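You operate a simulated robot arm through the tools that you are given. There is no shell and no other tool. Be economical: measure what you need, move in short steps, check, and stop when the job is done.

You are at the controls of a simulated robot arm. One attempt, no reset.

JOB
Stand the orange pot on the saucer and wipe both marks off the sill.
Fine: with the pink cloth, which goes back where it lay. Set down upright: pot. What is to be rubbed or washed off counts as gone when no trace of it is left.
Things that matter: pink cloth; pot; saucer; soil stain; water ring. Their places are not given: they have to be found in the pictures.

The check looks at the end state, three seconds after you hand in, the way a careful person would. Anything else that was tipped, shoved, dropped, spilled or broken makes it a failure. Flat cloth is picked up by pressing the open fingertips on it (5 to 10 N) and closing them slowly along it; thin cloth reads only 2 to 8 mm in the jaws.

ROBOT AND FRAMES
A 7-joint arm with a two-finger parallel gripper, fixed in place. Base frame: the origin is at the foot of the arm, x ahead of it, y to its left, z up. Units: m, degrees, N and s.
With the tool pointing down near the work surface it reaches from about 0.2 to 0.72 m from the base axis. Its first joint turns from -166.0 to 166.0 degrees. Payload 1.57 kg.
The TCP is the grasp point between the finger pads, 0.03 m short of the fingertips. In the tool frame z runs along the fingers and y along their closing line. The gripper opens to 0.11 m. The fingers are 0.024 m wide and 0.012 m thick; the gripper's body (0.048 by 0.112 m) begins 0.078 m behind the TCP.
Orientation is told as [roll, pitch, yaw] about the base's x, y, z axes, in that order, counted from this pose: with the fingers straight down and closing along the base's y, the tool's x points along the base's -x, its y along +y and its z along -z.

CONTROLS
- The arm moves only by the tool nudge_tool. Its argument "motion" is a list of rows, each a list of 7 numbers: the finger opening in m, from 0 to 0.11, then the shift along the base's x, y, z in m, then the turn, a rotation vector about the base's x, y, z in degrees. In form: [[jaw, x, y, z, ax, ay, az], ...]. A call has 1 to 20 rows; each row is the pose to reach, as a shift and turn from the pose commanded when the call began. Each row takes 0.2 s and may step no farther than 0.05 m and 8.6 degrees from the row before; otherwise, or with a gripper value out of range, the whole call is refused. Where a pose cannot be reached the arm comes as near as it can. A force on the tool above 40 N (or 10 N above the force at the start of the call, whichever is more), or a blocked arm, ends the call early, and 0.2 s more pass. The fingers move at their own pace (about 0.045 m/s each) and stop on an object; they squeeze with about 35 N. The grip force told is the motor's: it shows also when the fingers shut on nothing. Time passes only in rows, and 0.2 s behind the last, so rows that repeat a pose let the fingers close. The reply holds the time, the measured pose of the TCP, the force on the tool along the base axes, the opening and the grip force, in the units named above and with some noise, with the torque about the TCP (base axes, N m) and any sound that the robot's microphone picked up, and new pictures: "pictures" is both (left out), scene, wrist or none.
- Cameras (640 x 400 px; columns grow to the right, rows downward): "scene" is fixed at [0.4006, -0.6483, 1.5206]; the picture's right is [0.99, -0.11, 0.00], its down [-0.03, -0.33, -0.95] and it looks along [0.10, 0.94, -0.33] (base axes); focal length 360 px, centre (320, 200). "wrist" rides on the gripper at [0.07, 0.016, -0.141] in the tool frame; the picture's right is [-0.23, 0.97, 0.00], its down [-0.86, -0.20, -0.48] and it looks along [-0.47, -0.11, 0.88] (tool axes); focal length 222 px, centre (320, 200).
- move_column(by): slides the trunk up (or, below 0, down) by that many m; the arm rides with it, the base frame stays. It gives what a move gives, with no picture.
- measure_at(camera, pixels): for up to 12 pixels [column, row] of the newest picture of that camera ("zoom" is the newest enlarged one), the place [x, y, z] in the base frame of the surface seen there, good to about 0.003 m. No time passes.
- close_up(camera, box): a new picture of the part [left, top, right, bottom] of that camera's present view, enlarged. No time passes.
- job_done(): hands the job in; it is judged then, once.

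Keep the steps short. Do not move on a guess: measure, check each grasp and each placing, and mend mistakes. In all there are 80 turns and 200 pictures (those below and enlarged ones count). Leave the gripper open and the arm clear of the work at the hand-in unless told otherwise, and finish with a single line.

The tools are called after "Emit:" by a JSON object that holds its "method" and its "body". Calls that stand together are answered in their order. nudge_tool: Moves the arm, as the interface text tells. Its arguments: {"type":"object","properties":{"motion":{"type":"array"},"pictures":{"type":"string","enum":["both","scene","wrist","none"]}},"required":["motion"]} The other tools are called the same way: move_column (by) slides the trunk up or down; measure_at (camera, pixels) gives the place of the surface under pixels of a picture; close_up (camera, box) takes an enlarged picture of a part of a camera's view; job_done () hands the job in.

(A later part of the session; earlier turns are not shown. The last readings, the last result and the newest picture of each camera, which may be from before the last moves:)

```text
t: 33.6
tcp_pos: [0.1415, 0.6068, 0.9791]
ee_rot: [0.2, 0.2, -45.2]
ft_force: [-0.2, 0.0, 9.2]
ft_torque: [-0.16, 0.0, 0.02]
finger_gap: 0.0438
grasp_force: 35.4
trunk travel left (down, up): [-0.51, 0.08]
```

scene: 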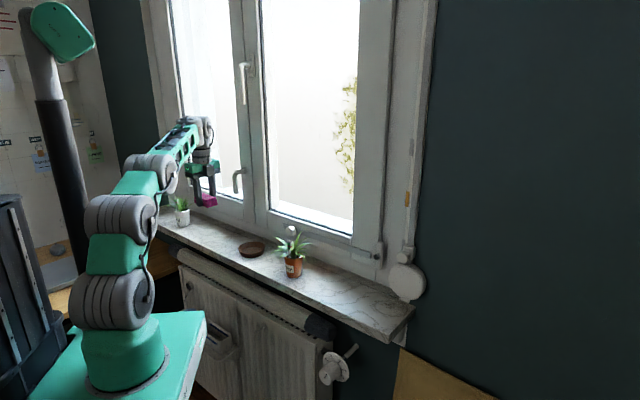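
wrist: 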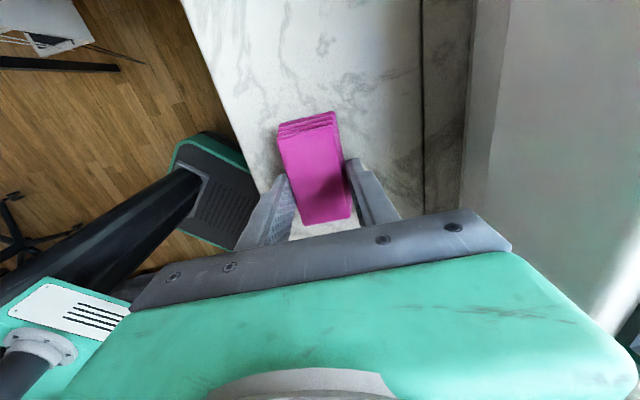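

9 N. Wiping toward the residue, with strokes across and along it, keeping s away from the handle.

Emit:
{"method": "nudge_tool", "body": {"motion": [[0, 0.012, 0.004, 0, 0, 0, 0], [0, 0.024, 0.008, 0, 0, 0, 0], [0, 0.036, 0.008, 0, 0, 0, 0], [0, 0.025, -0.003, 0, 0, 0, 0], [0, 0.014, -0.014, 0, 0, 0, 0], [0, 0.028, 0, 0, 0, 0, 0], [0, 0.042, 0.014, 0, 0, 0, 0], [0, 0.028, 0.026, 0, 0, 0, 0], [0, 0.02, 0.018, 0, 0, 0, 0], [0, 0.036, 0.008, 0, 0, 0, 0], [0, 0.02, 0.016, 0, 0, 0, 0], [0, 0.036, 0.004, 0, 0, 0, 0], [0, 0.02, 0.01, 0, 0, 0, 0], [0, 0.0, 0.0, 0, 0, 0, 0]], "pictures": "wrist"}}

```text
t: 36.6
tcp_pos: [0.1404, 0.6066, 0.9789]
ee_rot: [0.2, 0.2, -45.0]
ft_force: [3.4, 1.5, 24.8]
ft_torque: [0.23, 0.03, -0.14]
finger_gap: 0.0437
grasp_force: 35.1
trunk travel left (down, up): [-0.51, 0.08]
```

wrist: 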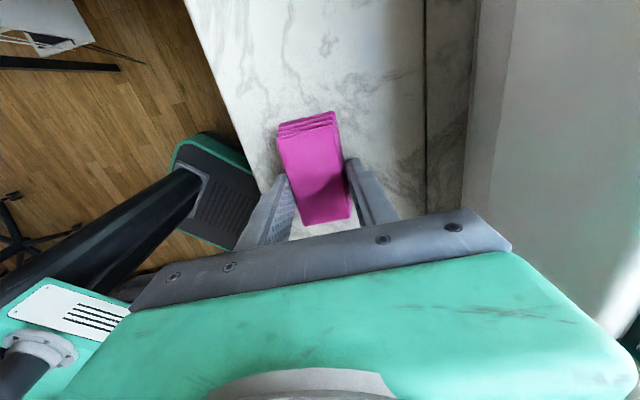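

Force is 25 N and the full path was done. I'll lift, back off from the window and look.

Emit:
{"method": "nudge_tool", "body": {"motion": [[0, 0, 0, 0.03, 0, 0, 0], [0, -0.005, -0.005, 0.07, 0, 0, 0], [0, -0.015, -0.015, 0.11, 0, 0, 0], [0, -0.025, -0.025, 0.14, 0, 0, 0], [0, -0.025, -0.025, 0.14, 0, 0, 0]], "pictures": "both"}}

Emit:
{"method": "close_up", "body": {"camera": "scene", "box": [192, 220, 256, 260]}}

Emit:
{"method": "close_up", "body": {"camera": "wrist", "box": [240, 60, 440, 200]}}

```text
t: 37.8
tcp_pos: [0.1175, 0.5838, 1.1168]
ee_rot: [0.1, 0.0, -45.1]
ft_force: [0.0, 0.1, -0.4]
ft_torque: [0.01, -0.02, 0.04]
finger_gap: 0.0439
grasp_force: 35.0
trunk travel left (down, up): [-0.51, 0.08]
```

scene: 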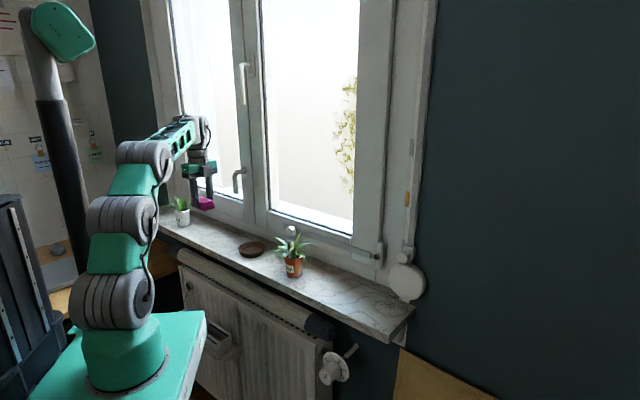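
wrist: 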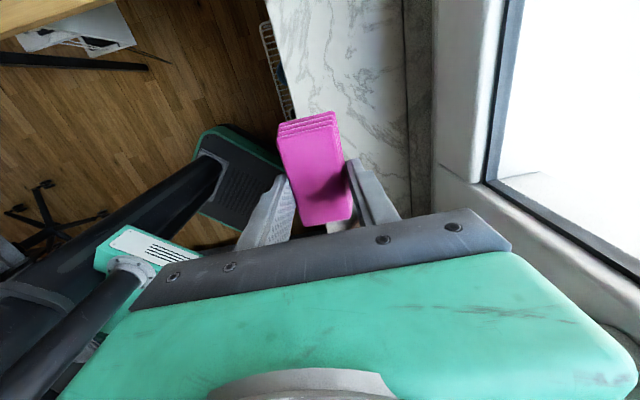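

```text
10.00 times, centred on (224, 240) of scene
```

zoom: 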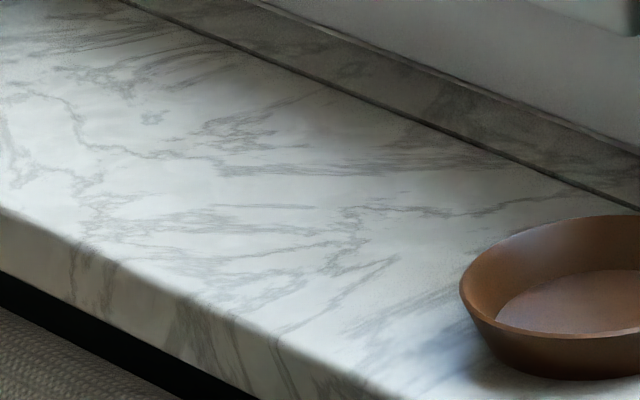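

```text
2.86 times, centred on (340, 130) of wrist
```

zoom: 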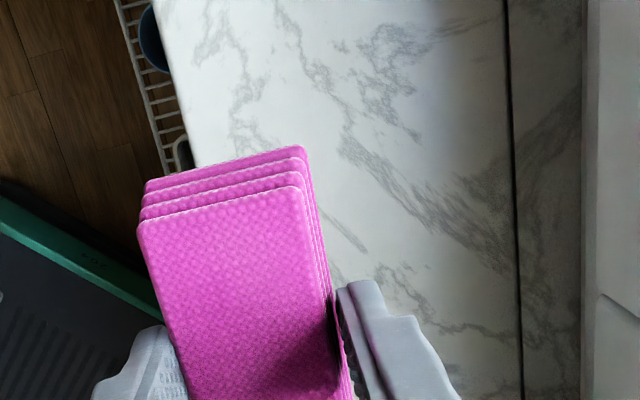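

The area is clean with only marble veining left. Now returning the cloth: raise the column, travel back along the sill away from the handle, and turn to the original -41.5°.

Emit:
{"method": "move_column", "body": {"by": 0.055}}

Emit:
{"method": "nudge_tool", "body": {"motion": [[0, 0.02, -0.04, 0, 0, 0, 0], [0, 0.053, -0.073, 0, 0, 0, 0], [0, 0.086, -0.106, 0, 0, 0, 0], [0, 0.119, -0.136, 0, 0, 0, 0], [0, 0.152, -0.166, 0, 0, 0, 0], [0, 0.185, -0.196, 0, 0, 0, 0], [0, 0.218, -0.226, 0, 0, 0, 0], [0, 0.251, -0.256, 0, 0, 0, 0], [0, 0.284, -0.286, 0, 0, 0, 0], [0, 0.317, -0.316, 0, 0, 0, 1], [0, 0.35, -0.346, 0, 0, 0, 2], [0, 0.383, -0.373, 0, 0, 0, 3.5], [0, 0.415, -0.393, 0, 0, 0, 3.5], [0, 0.4425, -0.4103, 0, 0, 0, 3.5], [0, 0.4425, -0.4103, 0, 0, 0, 3.5]]}}

```text
t: 38.8
tcp_pos: [0.119, 0.5829, 1.173]
ee_rot: [0.0, 0.1, -45.1]
ft_force: [-0.3, -0.1, -0.7]
ft_torque: [-0.02, -0.01, 0.01]
finger_gap: 0.0435
grasp_force: 35.1
trunk travel left (down, up): [-0.565, 0.025]
```

```text
t: 42.0
tcp_pos: [0.5602, 0.1746, 1.1766]
ee_rot: [0.0, 0.1, -41.7]
ft_force: [0.0, 0.3, -0.7]
ft_torque: [0.0, -0.03, 0.04]
finger_gap: 0.0439
grasp_force: 35.2
trunk travel left (down, up): [-0.565, 0.025]
```

scene: 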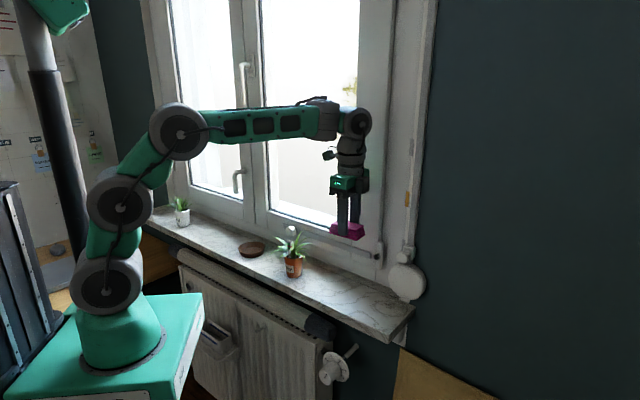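
wrist: 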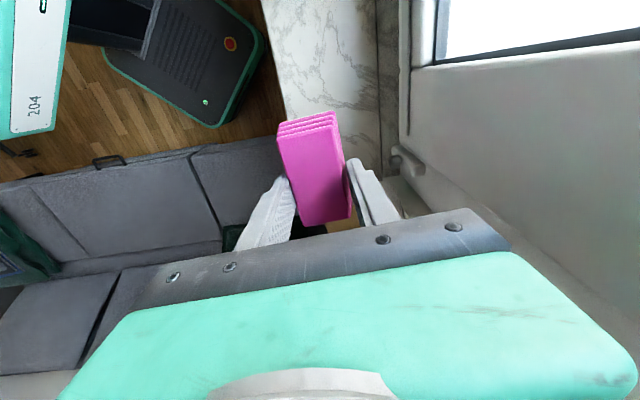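

The cloth is back above its spot. I'll measure its top face to learn its offset from the TCP before setting it down.

Emit:
{"method": "measure_at", "body": {"camera": "wrist", "pixels": [[281, 139], [333, 126], [301, 222], [347, 214], [315, 175]]}}

Emit:
{"method": "nudge_tool", "body": {"motion": [[0, 0, 0, -0.04, 0, 0, 0], [0, 0, 0, -0.08, 0, 0, 0], [0, 0, 0, -0.12, 0, 0, 0], [0, 0, 0, -0.16, 0, 0, 0], [0, 0, 0, -0.185, 0, 0, 0], [0, 0, 0, -0.185, 0, 0, 0]], "pictures": "wrist"}}

```text
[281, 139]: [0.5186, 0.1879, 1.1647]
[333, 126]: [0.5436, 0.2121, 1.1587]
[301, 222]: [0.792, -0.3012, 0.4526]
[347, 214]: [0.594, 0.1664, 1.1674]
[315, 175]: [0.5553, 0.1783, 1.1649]
```

```text
t: 43.4
tcp_pos: [0.5594, 0.1727, 0.9894]
ee_rot: [0.1, 0.1, -41.6]
ft_force: [-0.9, 0.3, -0.7]
ft_torque: [0.03, 0.02, 0.01]
finger_gap: 0.0437
grasp_force: 35.2
trunk travel left (down, up): [-0.565, 0.025]
```

wrist: 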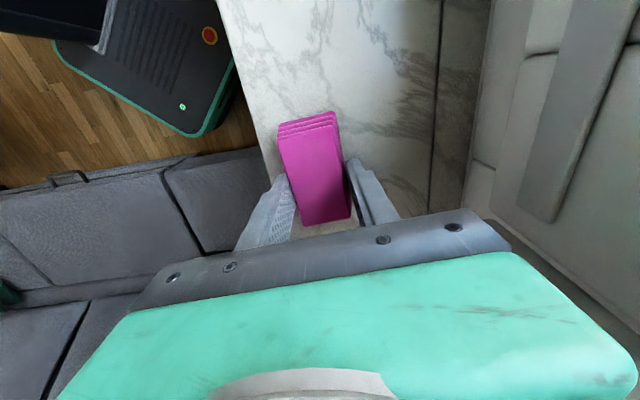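

The cloth sits about 5 mm off along its length versus the original corners. I'll correct by (+0.003,-0.004) and touch down gently.

Emit:
{"method": "nudge_tool", "body": {"motion": [[0, 0.0035, -0.0035, -0.005, 0, 0, 0], [0, 0.0035, -0.0035, -0.008, 0, 0, 0], [0, 0.0035, -0.0035, -0.0095, 0, 0, 0], [0, 0.0035, -0.0035, -0.0105, 0, 0, 0], [0, 0.0035, -0.0035, -0.0105, 0, 0, 0]], "pictures": "none"}}

```text
t: 44.6
tcp_pos: [0.5641, 0.1696, 0.98]
ee_rot: [0.1, 0.1, -41.6]
ft_force: [-1.8, 0.2, 7.4]
ft_torque: [0.12, 0.3, -0.01]
finger_gap: 0.0438
grasp_force: 35.0
trunk travel left (down, up): [-0.565, 0.025]
```

Touched down at 7 N. Releasing slowly, then rising straight up.

Emit:
{"method": "nudge_tool", "body": {"motion": [[0.05, 0, 0, 0.001, 0, 0, 0], [0.07, 0, 0, 0.001, 0, 0, 0], [0.07, 0, 0, 0.001, 0, 0, 0], [0.07, 0, 0, 0.03, 0, 0, 0], [0.07, 0, 0, 0.07, 0, 0, 0], [0.07, 0, 0, 0.11, 0, 0, 0], [0.07, 0, 0, 0.15, 0, 0, 0], [0.07, 0, 0, 0.19, 0, 0, 0]]}}

Emit:
{"method": "close_up", "body": {"camera": "scene", "box": [314, 275, 378, 315]}}

Emit:
{"method": "measure_at", "body": {"camera": "scene", "pixels": [[339.5, 285.5], [361, 294], [354, 299.5], [332.5, 291.5], [346.5, 292.5]]}}

Emit:
{"method": "close_up", "body": {"camera": "scene", "box": [260, 220, 324, 285]}}

```text
t: 46.4
tcp_pos: [0.5629, 0.1674, 1.1671]
ee_rot: [0.0, 0.1, -41.6]
ft_force: [1.5, 0.7, 0.1]
ft_torque: [0.02, 0.02, 0.01]
finger_gap: 0.07
grasp_force: 0.1
trunk travel left (down, up): [-0.565, 0.025]
```

scene: 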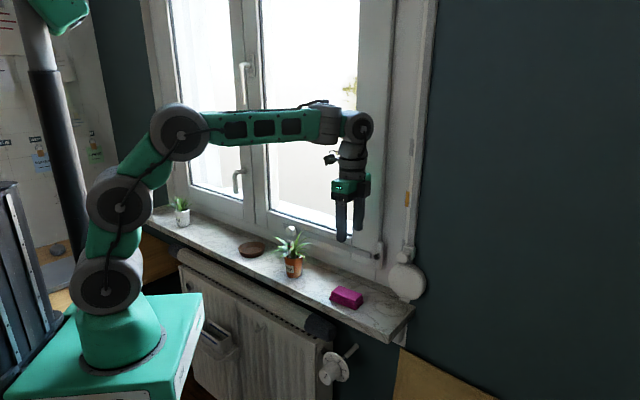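
wrist: 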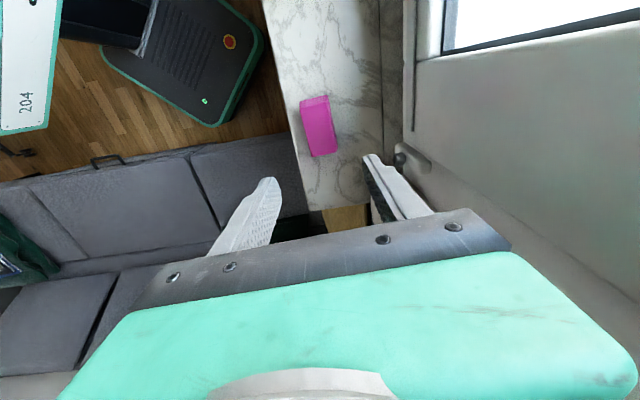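

```text
10.00 times, centred on (346, 295) of scene
```

zoom: 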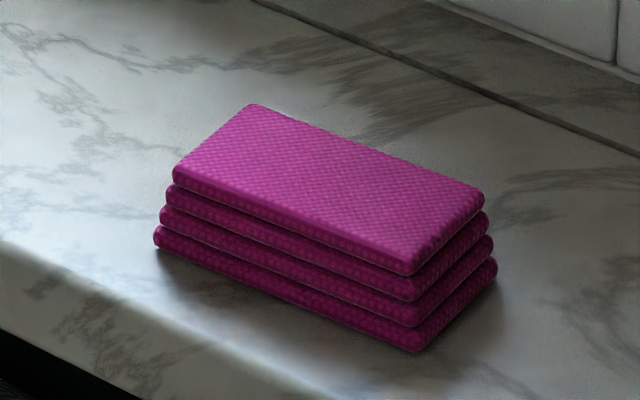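

```text
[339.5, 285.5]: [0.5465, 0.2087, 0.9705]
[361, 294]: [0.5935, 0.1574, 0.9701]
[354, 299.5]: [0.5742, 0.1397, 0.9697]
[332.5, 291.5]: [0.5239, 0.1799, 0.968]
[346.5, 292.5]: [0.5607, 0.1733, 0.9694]
```

```text
6.15 times, centred on (292, 252) of scene
```

zoom: 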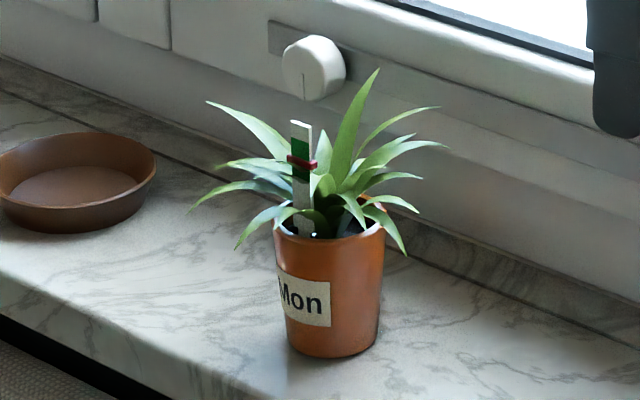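

The cloth lies as it did originally. Now the pot: I need leaf heights and spread, rim and base, and the saucer's geometry to choose the grasp.

Emit:
{"method": "measure_at", "body": {"camera": "scene", "pixels": [[301.3, 231.5], [289, 240], [311, 237], [274.5, 236.5], [272, 253], [279, 259], [305.5, 260], [308, 253], [285.5, 258], [302, 258], [288, 275.5], [299, 275.5]]}}

Emit:
{"method": "measure_at", "body": {"camera": "scene", "pixels": [[239, 248], [252, 249], [264, 247], [252, 242], [251, 257], [245, 251], [258, 246]]}}

Emit:
{"method": "close_up", "body": {"camera": "scene", "box": [228, 225, 276, 265]}}

```text
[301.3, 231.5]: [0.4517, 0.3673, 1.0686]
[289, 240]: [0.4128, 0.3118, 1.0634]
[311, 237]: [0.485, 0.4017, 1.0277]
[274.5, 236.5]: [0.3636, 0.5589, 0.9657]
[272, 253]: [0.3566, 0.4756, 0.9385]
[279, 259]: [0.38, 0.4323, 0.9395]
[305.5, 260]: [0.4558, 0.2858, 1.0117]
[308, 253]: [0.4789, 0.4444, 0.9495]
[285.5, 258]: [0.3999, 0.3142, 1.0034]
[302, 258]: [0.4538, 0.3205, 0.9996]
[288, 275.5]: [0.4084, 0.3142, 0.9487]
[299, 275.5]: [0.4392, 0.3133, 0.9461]
```

```text
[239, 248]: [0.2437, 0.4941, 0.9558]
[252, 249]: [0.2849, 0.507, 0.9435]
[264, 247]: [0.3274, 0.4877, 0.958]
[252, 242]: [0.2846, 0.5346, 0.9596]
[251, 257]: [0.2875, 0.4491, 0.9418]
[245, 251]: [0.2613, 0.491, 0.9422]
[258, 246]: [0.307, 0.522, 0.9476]
```

```text
10.00 times, centred on (252, 245) of scene
```

zoom: 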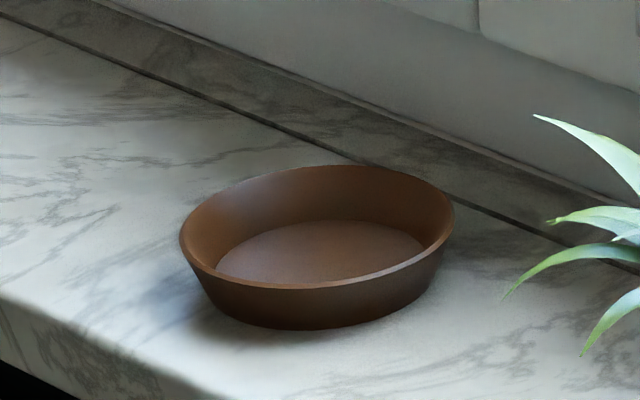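

The plant spans to z≈1.07, the pot rim is at z≈1.00 with diameter ≈55 mm, and the base is ≈38 mm. The saucer centre is ≈(0.286,0.494), with its rim at z≈0.96. I'll fly above the pot to see the leaf gaps from the top.

Emit:
{"method": "nudge_tool", "body": {"motion": [[0.1, -0.03, 0.03, 0.01, 0, 0, 0], [0.1, -0.06, 0.06, 0.01, 0, 0, 0], [0.1, -0.09, 0.09, 0.01, 0, 0, 0], [0.1, -0.12, 0.126, 0.01, 0, 0, 0], [0.1, -0.12, 0.126, 0.01, 0, 0, 0]]}}

Emit:
{"method": "close_up", "body": {"camera": "wrist", "box": [240, 60, 420, 240]}}

```text
t: 47.6
tcp_pos: [0.4423, 0.2968, 1.1779]
ee_rot: [0.1, 0.0, -41.6]
ft_force: [-0.2, -0.4, -0.2]
ft_torque: [-0.02, -0.02, 0.01]
finger_gap: 0.0999
grasp_force: 0.1
trunk travel left (down, up): [-0.565, 0.025]
```

scene: 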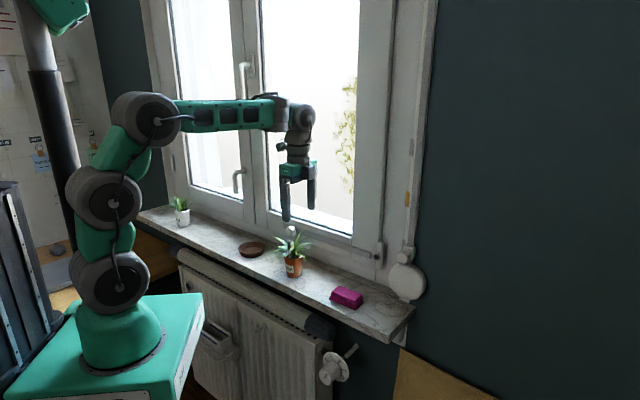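
wrist: 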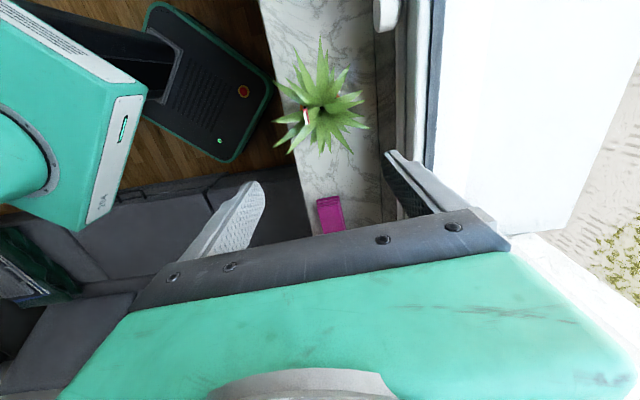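

```text
2.22 times, centred on (330, 150) of wrist
```

zoom: 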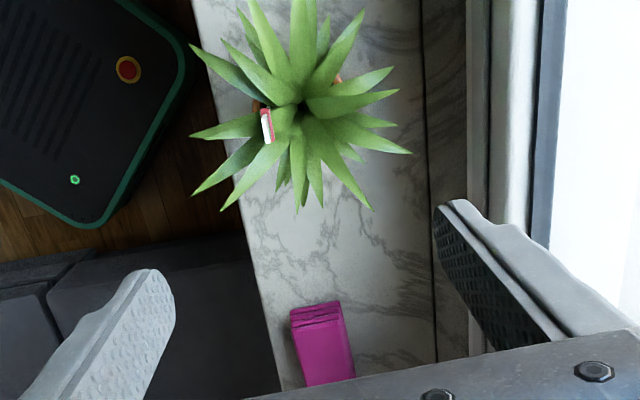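

The leaves hang densely around the rim, so a top-down grasp would crush them. The pot body below z≈0.99 is free from the front, so I'll grip it with a near-horizontal tool from the room side. First I'll back off from the sill and turn yaw to -135°, so the camera ends up on top after tilting.

Emit:
{"method": "nudge_tool", "body": {"motion": [[0.1, -0.02, -0.02, 0, 0, 0, -7.8], [0.1, -0.04, -0.04, 0, 0, 0, -15.6], [0.1, -0.06, -0.06, 0, 0, 0, -23.4], [0.1, -0.08, -0.08, 0, 0, 0, -31.2], [0.1, -0.0867, -0.0867, 0, 0, 0, -39], [0.1, -0.0867, -0.0867, 0, 0, 0, -46.8], [0.1, -0.0867, -0.0867, 0, 0, 0, -54.6], [0.1, -0.0867, -0.0867, 0, 0, 0, -62.4], [0.1, -0.0867, -0.0867, 0, 0, 0, -70.2], [0.1, -0.0867, -0.0867, 0, 0, 0, -78], [0.1, -0.0867, -0.0867, 0, 0, 0, -85.8], [0.1, -0.0867, -0.0867, 0, 0, 0, -93.5], [0.1, -0.0867, -0.0867, 0, 0, 0, -93.5]], "pictures": "scene"}}

```text
t: 50.4
tcp_pos: [0.3577, 0.2087, 1.1775]
ee_rot: [0.1, 0.2, -135.2]
ft_force: [0.1, -0.1, 0.6]
ft_torque: [-0.01, -0.02, -0.01]
finger_gap: 0.0999
grasp_force: 0.0
trunk travel left (down, up): [-0.565, 0.025]
```

scene: 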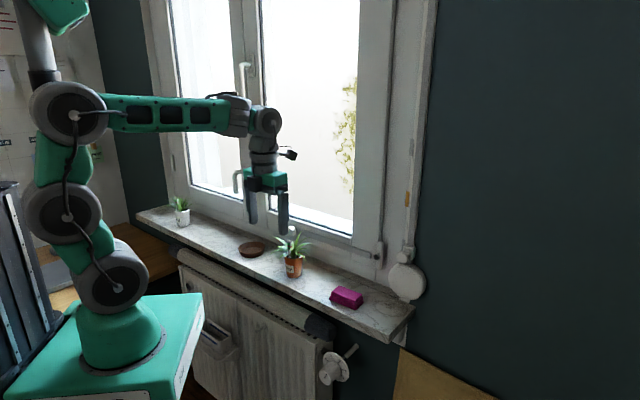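

Yaw reached. Now tilting 40° (fingers swing toward the window), with the TCP held.

Emit:
{"method": "nudge_tool", "body": {"motion": [[0.1, 0, 0, 0, 5.657, -5.657, 0], [0.1, 0, 0, 0, 11.31, -11.31, 0], [0.1, 0, 0, 0, 16.97, -16.97, 0], [0.1, 0, 0, 0, 22.63, -22.63, 0], [0.1, 0, 0, 0, 28.28, -28.28, 0], [0.1, 0, 0, 0, 28.28, -28.28, 0]], "pictures": "scene"}}

```text
t: 51.8
tcp_pos: [0.3569, 0.2083, 1.179]
ee_rot: [0.0, 40.3, -135.1]
ft_force: [0.1, -0.4, 0.5]
ft_torque: [0.01, -0.03, -0.02]
finger_gap: 0.1003
grasp_force: 0.0
out of reach, approached as far as the arm can: row 3
trunk travel left (down, up): [-0.565, 0.025]
```

scene: 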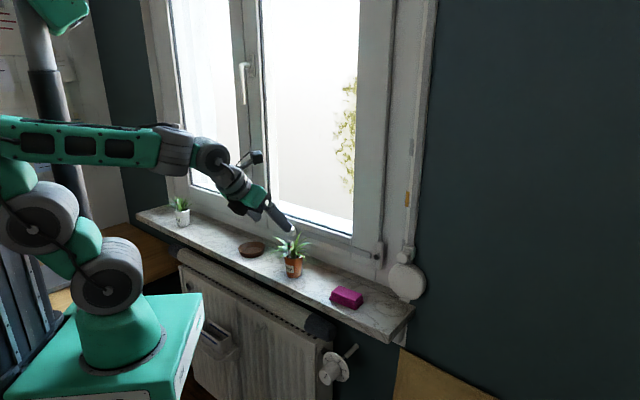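

The tilt works. I'll tilt another 40° while moving outward 8 cm at this height, so the elbow isn't folded back.

Emit:
{"method": "nudge_tool", "body": {"motion": [[0.1, 0.014, 0.014, 0, 5.657, -5.657, 0], [0.1, 0.028, 0.028, 0, 11.31, -11.31, 0], [0.1, 0.042, 0.042, 0, 16.97, -16.97, 0], [0.1, 0.056, 0.056, 0, 22.63, -22.63, 0], [0.1, 0.056, 0.056, 0, 28.28, -28.28, 0], [0.1, 0.056, 0.056, 0, 28.28, -28.28, 0]], "pictures": "both"}}

```text
t: 53.2
tcp_pos: [0.4141, 0.2638, 1.1766]
ee_rot: [-0.4, 80.1, -135.6]
ft_force: [0.3, 0.0, 0.1]
ft_torque: [0.02, -0.01, 0.0]
finger_gap: 0.1
grasp_force: 0.0
trunk travel left (down, up): [-0.565, 0.025]
```

scene: 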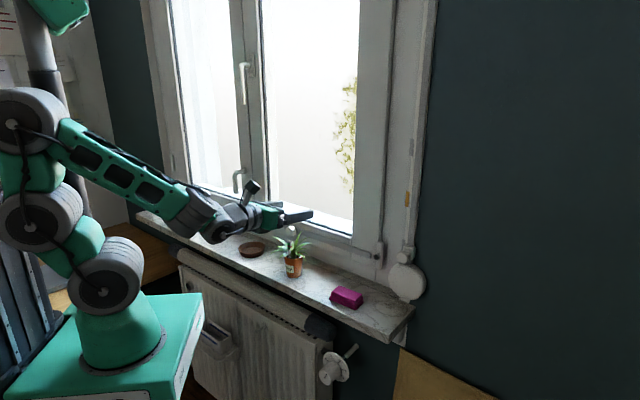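
wrist: 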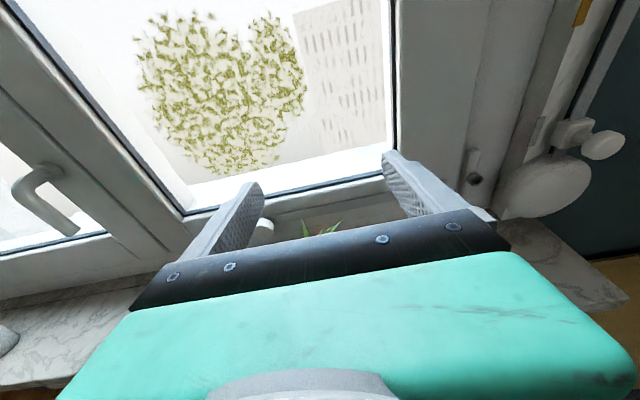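

The tool is nearly horizontal with the camera on top. I'll back off to n≈0.405 in line with the pot, then lower by column to grasp height.

Emit:
{"method": "nudge_tool", "body": {"motion": [[0.1, -0.025, -0.01, 0, 0, 0, 0], [0.1, -0.05, -0.02, 0, 0, 0, 0], [0.1, -0.0757, -0.029, 0, 0, 0, 0], [0.1, -0.0757, -0.029, 0, 0, 0, 0]], "pictures": "none"}}

Emit:
{"method": "move_column", "body": {"by": -0.15}}

Emit:
{"method": "nudge_tool", "body": {"motion": [[0.1, 0, 0, 0, 0, 0, 0]]}}

```text
t: 53.9
tcp_pos: [0.335, 0.2411, 1.038]
ee_rot: [-23.1, 58.1, -156.4]
ft_force: [-1.1, 0.7, 0.3]
ft_torque: [-0.02, -0.02, 0.01]
finger_gap: 0.1001
grasp_force: 0.1
out of reach, approached as far as the arm can: row 3
trunk travel left (down, up): [-0.565, 0.025]
stopped in row 3: the arm was blocked; the commanded pose is now the measured one
```

```text
t: 55.7
tcp_pos: [0.3301, 0.239, 0.8786]
ee_rot: [-23.8, 55.8, -157.1]
ft_force: [-0.6, 0.1, -0.6]
ft_torque: [-0.02, -0.02, -0.02]
finger_gap: 0.0999
grasp_force: 0.1
trunk travel left (down, up): [-0.415, 0.175]
```

```text
t: 56.1
tcp_pos: [0.3317, 0.2386, 0.8805]
ee_rot: [-23.7, 56.0, -157.0]
ft_force: [0.6, 0.6, -0.1]
ft_torque: [-0.02, -0.02, -0.01]
finger_gap: 0.1001
grasp_force: 0.1
trunk travel left (down, up): [-0.415, 0.175]
```

scene: 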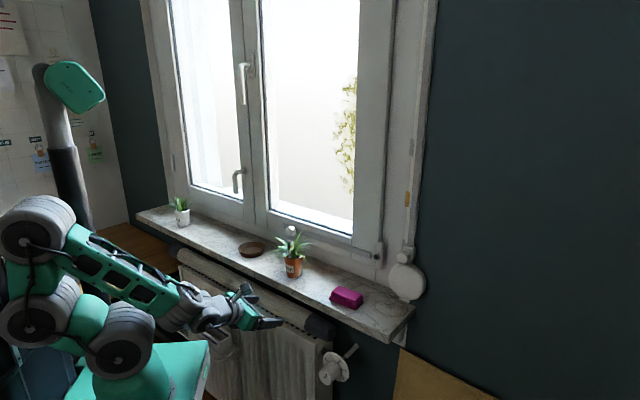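
wrist: 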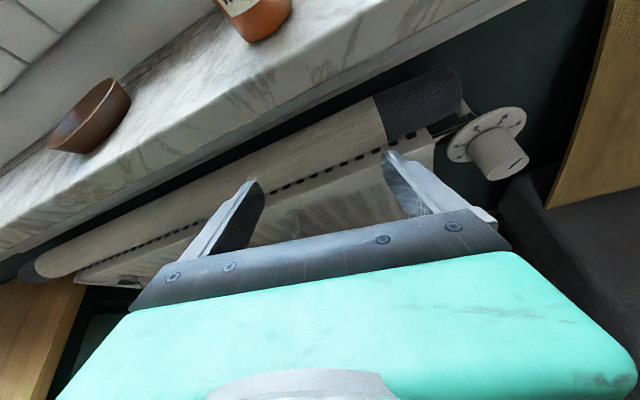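

The arm ran into its limit close to the base and sagged to in front of the sill; nothing was touched (forces ≈0). Before rising I'll measure the gap from the fingers to the sill edge and the towel roll.

Emit:
{"method": "measure_at", "body": {"camera": "wrist", "pixels": [[200, 150], [280, 120], [330, 100], [400, 70], [250, 190], [395, 155], [320, 135], [250, 175], [400, 110], [300, 60], [340, 40], [400, 30]]}}

```text
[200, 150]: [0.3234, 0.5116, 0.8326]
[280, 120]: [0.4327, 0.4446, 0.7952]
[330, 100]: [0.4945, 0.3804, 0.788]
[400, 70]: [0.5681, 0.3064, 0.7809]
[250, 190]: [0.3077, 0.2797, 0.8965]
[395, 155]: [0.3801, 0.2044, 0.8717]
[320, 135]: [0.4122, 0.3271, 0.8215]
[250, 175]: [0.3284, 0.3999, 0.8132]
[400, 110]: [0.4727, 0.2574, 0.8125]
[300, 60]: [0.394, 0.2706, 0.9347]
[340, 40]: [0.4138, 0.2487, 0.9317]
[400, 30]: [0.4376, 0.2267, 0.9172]
```

The fingers are at n≈0.415 and the sill edge at n≈0.469, so a straight rise is safe. I'll raise with the arm, which also unfolds the elbow.

Emit:
{"method": "nudge_tool", "body": {"motion": [[0.1, 0, 0, 0.03, 0, 0, 0], [0.1, 0, 0, 0.06, 0, 0, 0], [0.1, 0, 0, 0.09, 0, 0, 0], [0.1, 0, 0, 0.12, 0, 0, 0], [0.1, 0, 0, 0.15, 0, 0, 0], [0.1, 0, 0, 0.18, 0, 0, 0], [0.1, 0, 0, 0.21, 0, 0, 0], [0.1, 0, 0, 0.24, 0, 0, 0]], "pictures": "scene"}}

```text
t: 56.5
tcp_pos: [0.3135, 0.2331, 0.8598]
ee_rot: [-25.9, 46.2, -158.8]
ft_force: [0.7, 0.3, 0.6]
ft_torque: [-0.01, 0.03, 0.0]
finger_gap: 0.0999
grasp_force: 0.0
trunk travel left (down, up): [-0.415, 0.175]
stopped in row 2: the arm was blocked; the commanded pose is now the measured one
```

scene: 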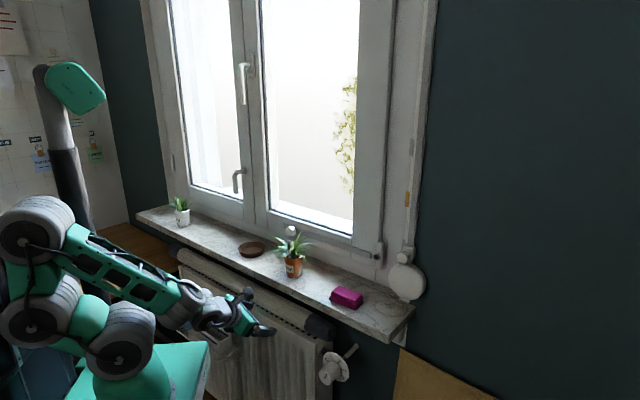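

Blocked by a joint limit. Raising the column is independent of the joints, so I'll go up fully that way (fingers n≈0.41, sill edge 0.469, so clear).

Emit:
{"method": "move_column", "body": {"by": 0.17}}

```text
t: 58.5
tcp_pos: [0.3149, 0.2337, 1.0369]
ee_rot: [-25.7, 47.2, -158.7]
ft_force: [-0.4, 0.4, -0.2]
ft_torque: [0.0, 0.01, -0.02]
finger_gap: 0.1
grasp_force: 0.0
trunk travel left (down, up): [-0.585, 0.005]
```

Now turning back toward the 40° tilt / 45° azimuth orientation (about 21°) while rising slightly.

Emit:
{"method": "nudge_tool", "body": {"motion": [[0.1, 0, 0, 0.01, -4.8, -1.3, 1.45], [0.1, 0, 0, 0.03, -9.6, -2.6, 2.9], [0.1, 0, 0, 0.05, -14.3, -3.9, 4.35], [0.1, 0, 0, 0.07, -19.1, -5.2, 5.8], [0.1, 0, 0, 0.09, -19.1, -5.2, 5.8]], "pictures": "scene"}}

```text
t: 59.7
tcp_pos: [0.3221, 0.2192, 1.1124]
ee_rot: [0.5, 40.8, -134.1]
ft_force: [-0.3, 0.3, 1.1]
ft_torque: [-0.02, 0.0, 0.0]
finger_gap: 0.0999
grasp_force: 0.0
out of reach, approached as far as the arm can: row 1, 2, 3, 4, 5
trunk travel left (down, up): [-0.585, 0.005]
```

scene: 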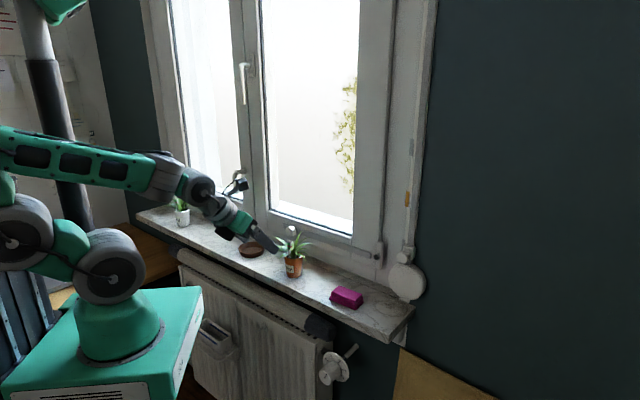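

Recovered. I'll rise to z≈1.28 and move outward to n≈0.44. A higher wrist relative to the shoulder gives more fold room, and the column will do the lowering.

Emit:
{"method": "nudge_tool", "body": {"motion": [[0.1, 0.007, 0.007, 0.03, 0, 0, 0], [0.1, 0.014, 0.014, 0.06, 0, 0, 0], [0.1, 0.021, 0.021, 0.09, 0, 0, 0], [0.1, 0.028, 0.028, 0.12, 0, 0, 0], [0.1, 0.035, 0.035, 0.15, 0, 0, 0], [0.1, 0.04, 0.04, 0.168, 0, 0, 0], [0.1, 0.04, 0.04, 0.168, 0, 0, 0]], "pictures": "none"}}

```text
t: 61.3
tcp_pos: [0.3827, 0.2399, 1.2694]
ee_rot: [4.4, 40.7, -130.7]
ft_force: [-1.0, 0.6, 0.2]
ft_torque: [-0.04, 0.03, 0.04]
finger_gap: 0.1
grasp_force: 0.0
out of reach, approached as far as the arm can: row 1, 2, 3, 4, 5, 6, 7
trunk travel left (down, up): [-0.585, 0.005]
```

The wrist roll joint is near its limit in this camera-up pose. The mirrored pose (camera toward me, below) is its neutral side. I'll untilt first, then turn yaw the other way to +45°, up high.

Emit:
{"method": "nudge_tool", "body": {"motion": [[0.1, 0, 0, 0, -6.06, 5.22, 0], [0.1, 0, 0, 0, -12.1, 10.4, 0], [0.1, 0, 0, 0, -18.2, 15.7, 0], [0.1, 0, 0, 0, -24.2, 20.9, 0], [0.1, 0, 0, 0, -30.3, 26.1, 0], [0.1, 0, 0, 0, -30.3, 26.1, 0]], "pictures": "none"}}

```text
t: 62.7
tcp_pos: [0.3828, 0.24, 1.2697]
ee_rot: [4.6, 2.3, -130.6]
ft_force: [0.6, 0.0, -0.2]
ft_torque: [-0.04, -0.02, 0.02]
finger_gap: 0.1
grasp_force: 0.1
trunk travel left (down, up): [-0.585, 0.005]
```

Untilted. Now yawing +170° about vertical at height.

Emit:
{"method": "nudge_tool", "body": {"motion": [[0.1, 0, 0, 0, 0, 0, 8.5], [0.1, 0, 0, 0, 0, 0, 17], [0.1, 0, 0, 0, 0, 0, 25.5], [0.1, 0, 0, 0, 0, 0, 34], [0.1, 0, 0, 0, 0, 0, 42.5], [0.1, 0, 0, 0, 0, 0, 51], [0.1, 0, 0, 0, 0, 0, 59.5], [0.1, 0, 0, 0, 0, 0, 68], [0.1, 0, 0, 0, 0, 0, 76.5], [0.1, 0, 0, 0, 0, 0, 85], [0.1, 0, 0, 0, 0, 0, 93.5], [0.1, 0, 0, 0, 0, 0, 102], [0.1, 0, 0, 0, 0, 0, 110.5], [0.1, 0, 0, 0, 0, 0, 119], [0.1, 0, 0, 0, 0, 0, 127.5], [0.1, 0, 0, 0, 0, 0, 136], [0.1, 0, 0, 0, 0, 0, 144.5], [0.1, 0, 0, 0, 0, 0, 153], [0.1, 0, 0, 0, 0, 0, 161.5], [0.1, 0, 0, 0, 0, 0, 170]], "pictures": "scene"}}

```text
t: 66.9
tcp_pos: [0.3777, 0.2418, 1.2626]
ee_rot: [4.4, 0.7, 39.3]
ft_force: [-0.7, -0.5, 0.1]
ft_torque: [0.0, 0.04, -0.01]
finger_gap: 0.1
grasp_force: 0.1
out of reach, approached as far as the arm can: row 20
trunk travel left (down, up): [-0.585, 0.005]
```

scene: 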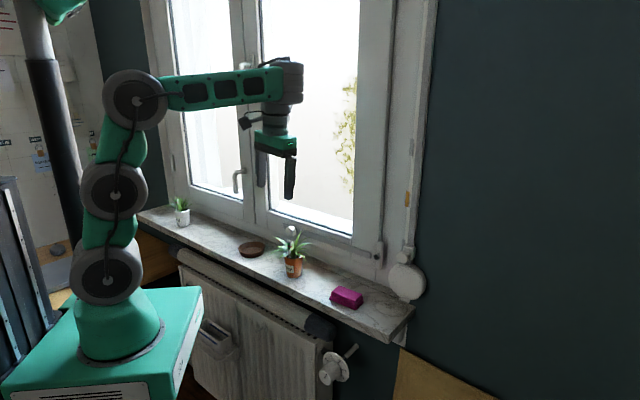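

That side looks usable. I'll level the tool, set yaw 32° (approach direction nearly radial, azimuth 32°), and tilt 35° forward while moving outward slightly.

Emit:
{"method": "nudge_tool", "body": {"motion": [[0.1, 0, 0, 0, -1.5, -1.65, -3.6], [0.1, 0, 0, 0, -2.96, -3.33, -7.3], [0.1, 0, 0, 0, -2.96, -3.33, -7.3]], "pictures": "none"}}

Emit:
{"method": "nudge_tool", "body": {"motion": [[0.1, 0.01, 0.006, 0, 4.13, -6.61, 0], [0.1, 0.02, 0.013, 0, 8.27, -13.2, 0], [0.1, 0.03, 0.019, 0, 12.4, -19.8, 0], [0.1, 0.04, 0.025, 0, 16.5, -26.5, 0], [0.1, 0.05, 0.031, 0, 18.6, -29.7, 0], [0.1, 0.05, 0.031, 0, 18.6, -29.7, 0]], "pictures": "scene"}}

```text
t: 67.7
tcp_pos: [0.3794, 0.2406, 1.2637]
ee_rot: [0.1, -0.2, 32.0]
ft_force: [-0.3, 0.6, 0.7]
ft_torque: [0.0, -0.02, 0.02]
finger_gap: 0.0998
grasp_force: 0.1
trunk travel left (down, up): [-0.585, 0.005]
```

```text
t: 69.1
tcp_pos: [0.4422, 0.251, 1.3562]
ee_rot: [0.5, -34.8, 32.0]
ft_force: [0.7, -0.5, -0.3]
ft_torque: [0.01, -0.03, 0.01]
finger_gap: 0.0999
grasp_force: 0.1
out of reach, approached as far as the arm can: row 3, 4, 5, 6
trunk travel left (down, up): [-0.585, 0.005]
```

scene: 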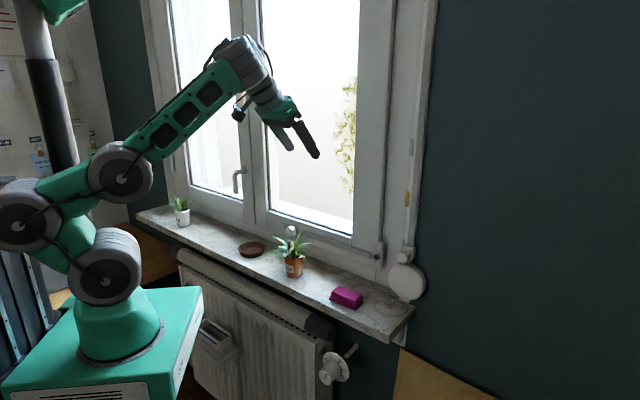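

The wrist pitch hits a limit in this branch. The camera-up branch worked as long as the tool's azimuth stayed well ahead of the arm's. I'll untilt, then yaw back to about -105° (approach azimuth 75°) for more margin.

Emit:
{"method": "nudge_tool", "body": {"motion": [[0.1, -0.01, -0.001, -0.02, -4.13, 6.61, 0], [0.1, -0.02, -0.003, -0.04, -8.27, 13.2, 0], [0.1, -0.03, -0.005, -0.06, -12.4, 19.8, 0], [0.1, -0.04, -0.008, -0.08, -16.5, 26.5, 0], [0.1, -0.06, -0.01, -0.09, -18.4, 29.5, 0], [0.1, -0.06, -0.01, -0.09, -18.4, 29.5, 0]], "pictures": "none"}}

Emit:
{"method": "nudge_tool", "body": {"motion": [[0.1, 0, 0, 0, 0, 0, -8.1], [0.1, 0, 0, 0, 0, 0, -16.2], [0.1, 0, 0, 0, 0, 0, -24.3], [0.1, 0, 0, 0, 0, 0, -32.4], [0.1, 0, 0, 0, 0, 0, -40.5], [0.1, 0, 0, 0, 0, 0, -48.6], [0.1, 0, 0, 0, 0, 0, -56.7], [0.1, 0, 0, 0, 0, 0, -64.8], [0.1, 0, 0, 0, 0, 0, -72.9], [0.1, 0, 0, 0, 0, 0, -81], [0.1, 0, 0, 0, 0, 0, -89.1], [0.1, 0, 0, 0, 0, 0, -97.2], [0.1, 0, 0, 0, 0, 0, -105.3], [0.1, 0, 0, 0, 0, 0, -113.4], [0.1, 0, 0, 0, 0, 0, -121.5], [0.1, 0, 0, 0, 0, 0, -129.6], [0.1, 0, 0, 0, 0, 0, -137], [0.1, 0, 0, 0, 0, 0, -137]], "pictures": "scene"}}

```text
t: 70.5
tcp_pos: [0.383, 0.2416, 1.2654]
ee_rot: [0.1, -0.5, 32.0]
ft_force: [0.0, -0.8, 0.4]
ft_torque: [0.02, 0.02, 0.04]
finger_gap: 0.0999
grasp_force: 0.0
trunk travel left (down, up): [-0.585, 0.005]
```

```text
t: 74.3
tcp_pos: [0.3806, 0.2432, 1.2681]
ee_rot: [0.0, -0.6, -105.1]
ft_force: [-0.6, -0.6, -0.2]
ft_torque: [-0.01, 0.01, 0.0]
finger_gap: 0.1002
grasp_force: 0.0
trunk travel left (down, up): [-0.585, 0.005]
```

scene: 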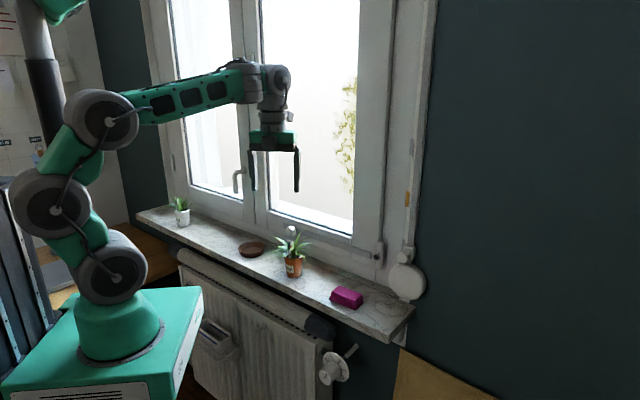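

Back in the good branch at yaw -105°. Now tilting 40° toward azimuth 75° while easing down to z≈1.2.

Emit:
{"method": "nudge_tool", "body": {"motion": [[0.1, 0.004, 0, -0.015, 7.73, -2.07, 0], [0.1, 0.008, 0, -0.03, 15.45, -4.14, 0], [0.1, 0.012, 0, -0.045, 23.2, -6.2, 0], [0.1, 0.016, 0, -0.06, 30.9, -8.3, 0], [0.1, 0.016, 0, -0.07, 38.6, -10.4, 0], [0.1, 0.016, 0, -0.07, 38.6, -10.4, 0]], "pictures": "none"}}

```text
t: 75.7
tcp_pos: [0.4142, 0.2078, 1.3157]
ee_rot: [-0.7, 33.7, -105.0]
ft_force: [0.5, -0.2, -0.3]
ft_torque: [0.03, 0.01, 0.01]
finger_gap: 0.0999
grasp_force: 0.0
out of reach, approached as far as the arm can: row 1, 2, 3, 4, 5, 6
trunk travel left (down, up): [-0.585, 0.005]
```

All troubles occur when the forearm points up (z≥1.26). I'll come back to lower height (≈1.18) with the tool vertical before tilting.

Emit:
{"method": "nudge_tool", "body": {"motion": [[0.1, -0.005, 0.01, -0.03, -7.73, 2.07, 0], [0.1, -0.01, 0.02, -0.06, -15.45, 4.14, 0], [0.1, -0.02, 0.03, -0.09, -23.2, 6.2, 0], [0.1, -0.02, 0.03, -0.115, -30.9, 8.3, 0], [0.1, -0.02, 0.03, -0.136, -32.5, 8.7, 0], [0.1, -0.02, 0.03, -0.136, -32.5, 8.7, 0]], "pictures": "none"}}

```text
t: 77.1
tcp_pos: [0.3926, 0.2387, 1.1787]
ee_rot: [-0.8, 0.1, -105.1]
ft_force: [-0.3, -0.6, -0.4]
ft_torque: [-0.01, 0.02, 0.02]
finger_gap: 0.0999
grasp_force: 0.1
trunk travel left (down, up): [-0.585, 0.005]
```

Clean pose at z 1.179. Tilting 40° now.

Emit:
{"method": "nudge_tool", "body": {"motion": [[0.1, 0, 0, 0, 7.73, -2.07, 0], [0.1, 0, 0, 0, 15.45, -4.14, 0], [0.1, 0, 0, 0, 23.2, -6.2, 0], [0.1, 0, 0, 0, 30.9, -8.3, 0], [0.1, 0, 0, 0, 38.6, -10.4, 0], [0.1, 0, 0, 0, 38.6, -10.4, 0]], "pictures": "scene"}}

```text
t: 78.5
tcp_pos: [0.4126, 0.2063, 1.3168]
ee_rot: [-0.7, 33.8, -105.0]
ft_force: [-0.8, 0.4, -0.4]
ft_torque: [0.01, 0.02, 0.0]
finger_gap: 0.1002
grasp_force: 0.1
out of reach, approached as far as the arm can: row 2, 3, 4, 5, 6
trunk travel left (down, up): [-0.585, 0.005]
```

scene: 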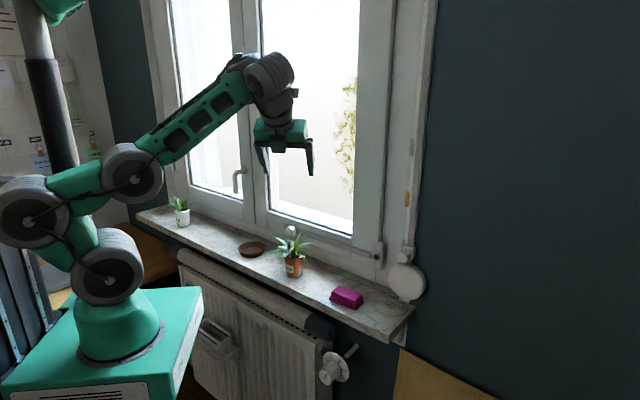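

The wrist won't open in this posture. I'll return to vertical and instead try a vertical grasp on the rim, slowly and force-guarded: palm above the leaves (TCP ≥ 1.0), checking whether leaves actually resist. First, untilt.

Emit:
{"method": "nudge_tool", "body": {"motion": [[0.1, -0.005, 0.01, -0.03, -7.73, 2.07, 0], [0.1, -0.01, 0.02, -0.06, -15.45, 4.14, 0], [0.1, -0.02, 0.03, -0.09, -23.2, 6.2, 0], [0.1, -0.02, 0.03, -0.115, -30.9, 8.3, 0], [0.1, -0.02, 0.03, -0.13, -32.6, 8.7, 0], [0.1, -0.02, 0.03, -0.13, -32.6, 8.7, 7], [0.1, -0.02, 0.03, -0.13, -32.6, 8.7, 7]], "pictures": "none"}}

```text
t: 80.1
tcp_pos: [0.3953, 0.2372, 1.1809]
ee_rot: [-2.8, 0.1, -98.3]
ft_force: [0.3, -0.9, -0.4]
ft_torque: [-0.03, -0.01, -0.01]
finger_gap: 0.1
grasp_force: 0.0
trunk travel left (down, up): [-0.585, 0.005]
```

Correcting the small residual tilt and moving above the pot, then yaw to -61°, whose finger line passes the widest leaf gap.

Emit:
{"method": "nudge_tool", "body": {"motion": [[0.1, 0.01, 0.03, 0, -0.5, -2.76, 0], [0.1, 0.02, 0.06, 0, -0.5, -2.76, 0], [0.1, 0.031, 0.086, 0, -0.5, -2.76, 0], [0.1, 0.031, 0.086, 0, -0.5, -2.76, 0]], "pictures": "none"}}

Emit:
{"method": "nudge_tool", "body": {"motion": [[0.11, 0, 0, 0, 0, 0, 7.5], [0.11, 0, 0, 0, 0, 0, 15], [0.11, 0, 0, 0, 0, 0, 22.5], [0.11, 0, 0, 0, 0, 0, 30], [0.11, 0, 0, 0, 0, 0, 37.3], [0.11, 0, 0, 0, 0, 0, 37.3]], "pictures": "both"}}

```text
t: 81.1
tcp_pos: [0.426, 0.3222, 1.1806]
ee_rot: [0.1, 0.0, -98.4]
ft_force: [0.1, 0.3, -0.9]
ft_torque: [0.03, 0.01, 0.01]
finger_gap: 0.1
grasp_force: 0.1
trunk travel left (down, up): [-0.585, 0.005]
```

```text
t: 82.5
tcp_pos: [0.4251, 0.3229, 1.1775]
ee_rot: [0.1, 0.0, -61.0]
ft_force: [0.3, 0.9, -0.1]
ft_torque: [0.0, 0.0, -0.06]
finger_gap: 0.1098
grasp_force: 0.1
trunk travel left (down, up): [-0.585, 0.005]
```

scene: 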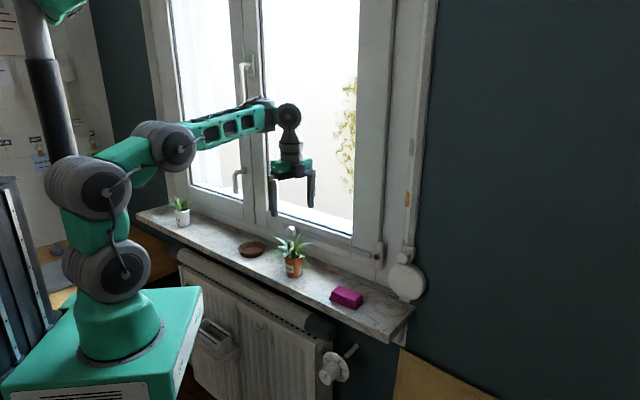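
wrist: 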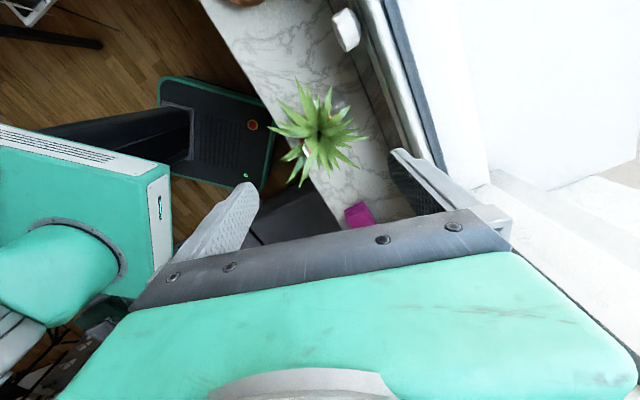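

The plant centre appears at (320,136), exactly where the TCP axis projects at rim height, so I'm well centred. I'll enlarge to compare leaf positions with the finger line.

Emit:
{"method": "close_up", "body": {"camera": "wrist", "box": [260, 70, 388, 200]}}

```text
3.08 times, centred on (324, 135) of wrist
```

zoom: 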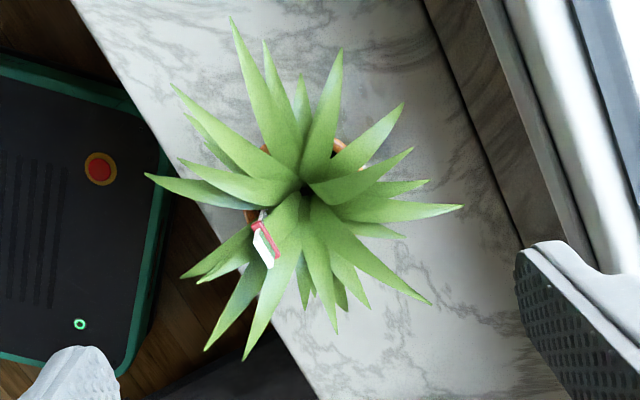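

The finger line (slightly up-right in the picture) runs through the left gap and mostly between leaves on the right, and with jaws at 110 mm the fingers pass outside the tips. Descending in small, watched steps.

Emit:
{"method": "nudge_tool", "body": {"motion": [[0.11, 0.001, 0, -0.03, 0, 0, 0], [0.11, 0.001, 0, -0.06, 0, 0, 0], [0.11, 0.001, 0, -0.09, 0, 0, 0], [0.11, 0.001, 0, -0.11, 0, 0, 0], [0.11, 0.001, 0, -0.125, 0, 0, 0], [0.11, 0.001, 0, -0.125, 0, 0, 0]], "pictures": "both"}}

```text
t: 83.9
tcp_pos: [0.4282, 0.3227, 1.0503]
ee_rot: [0.1, 0.0, -61.1]
ft_force: [0.5, 0.4, -0.8]
ft_torque: [-0.05, -0.02, 0.0]
finger_gap: 0.1101
grasp_force: 0.0
out of reach, approached as far as the arm can: row 4, 5
trunk travel left (down, up): [-0.585, 0.005]
```

scene: 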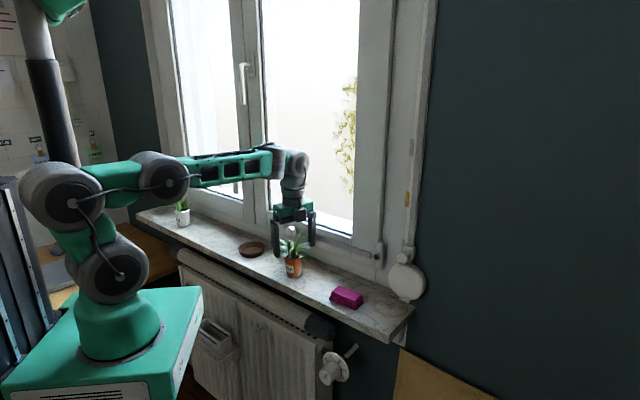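
wrist: 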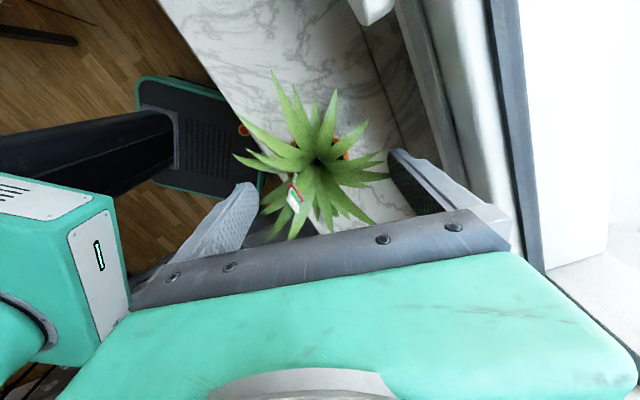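

No forces so far. The rest of the descent (46 mm) I'll do with the column to avoid posture limits.

Emit:
{"method": "move_column", "body": {"by": -0.03}}

Emit:
{"method": "nudge_tool", "body": {"motion": [[0.11, 0, 0, 0, 0, 0, 0]]}}

```text
t: 84.6
tcp_pos: [0.4275, 0.3218, 1.0212]
ee_rot: [0.1, 0.0, -61.0]
ft_force: [-0.3, 0.1, -0.3]
ft_torque: [-0.02, 0.0, -0.02]
finger_gap: 0.1101
grasp_force: 0.1
trunk travel left (down, up): [-0.555, 0.035]
```

```text
t: 85.0
tcp_pos: [0.4275, 0.3222, 1.0226]
ee_rot: [0.1, 0.0, -61.1]
ft_force: [0.3, -0.5, 1.3]
ft_torque: [-0.03, 0.05, -0.04]
finger_gap: 0.1099
grasp_force: 0.1
trunk travel left (down, up): [-0.555, 0.035]
```

scene: 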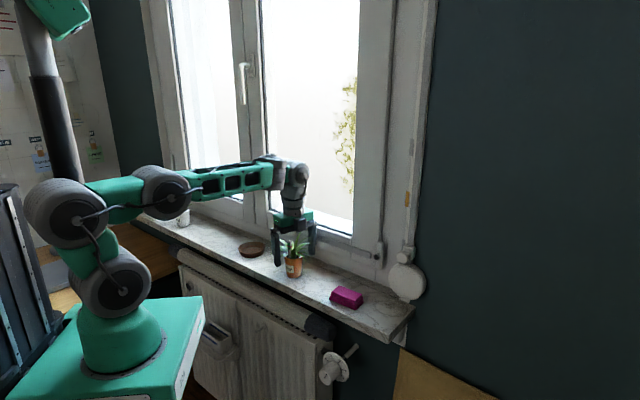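
wrist: 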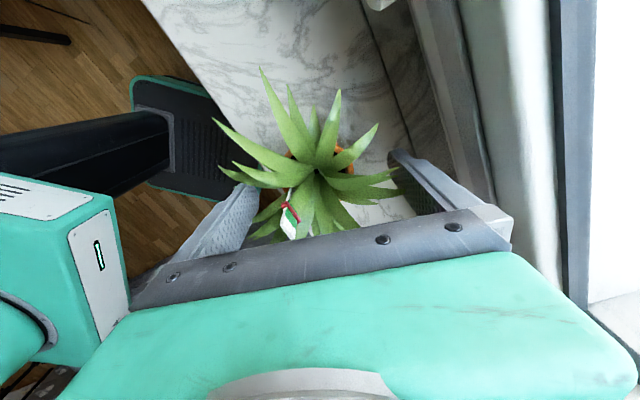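

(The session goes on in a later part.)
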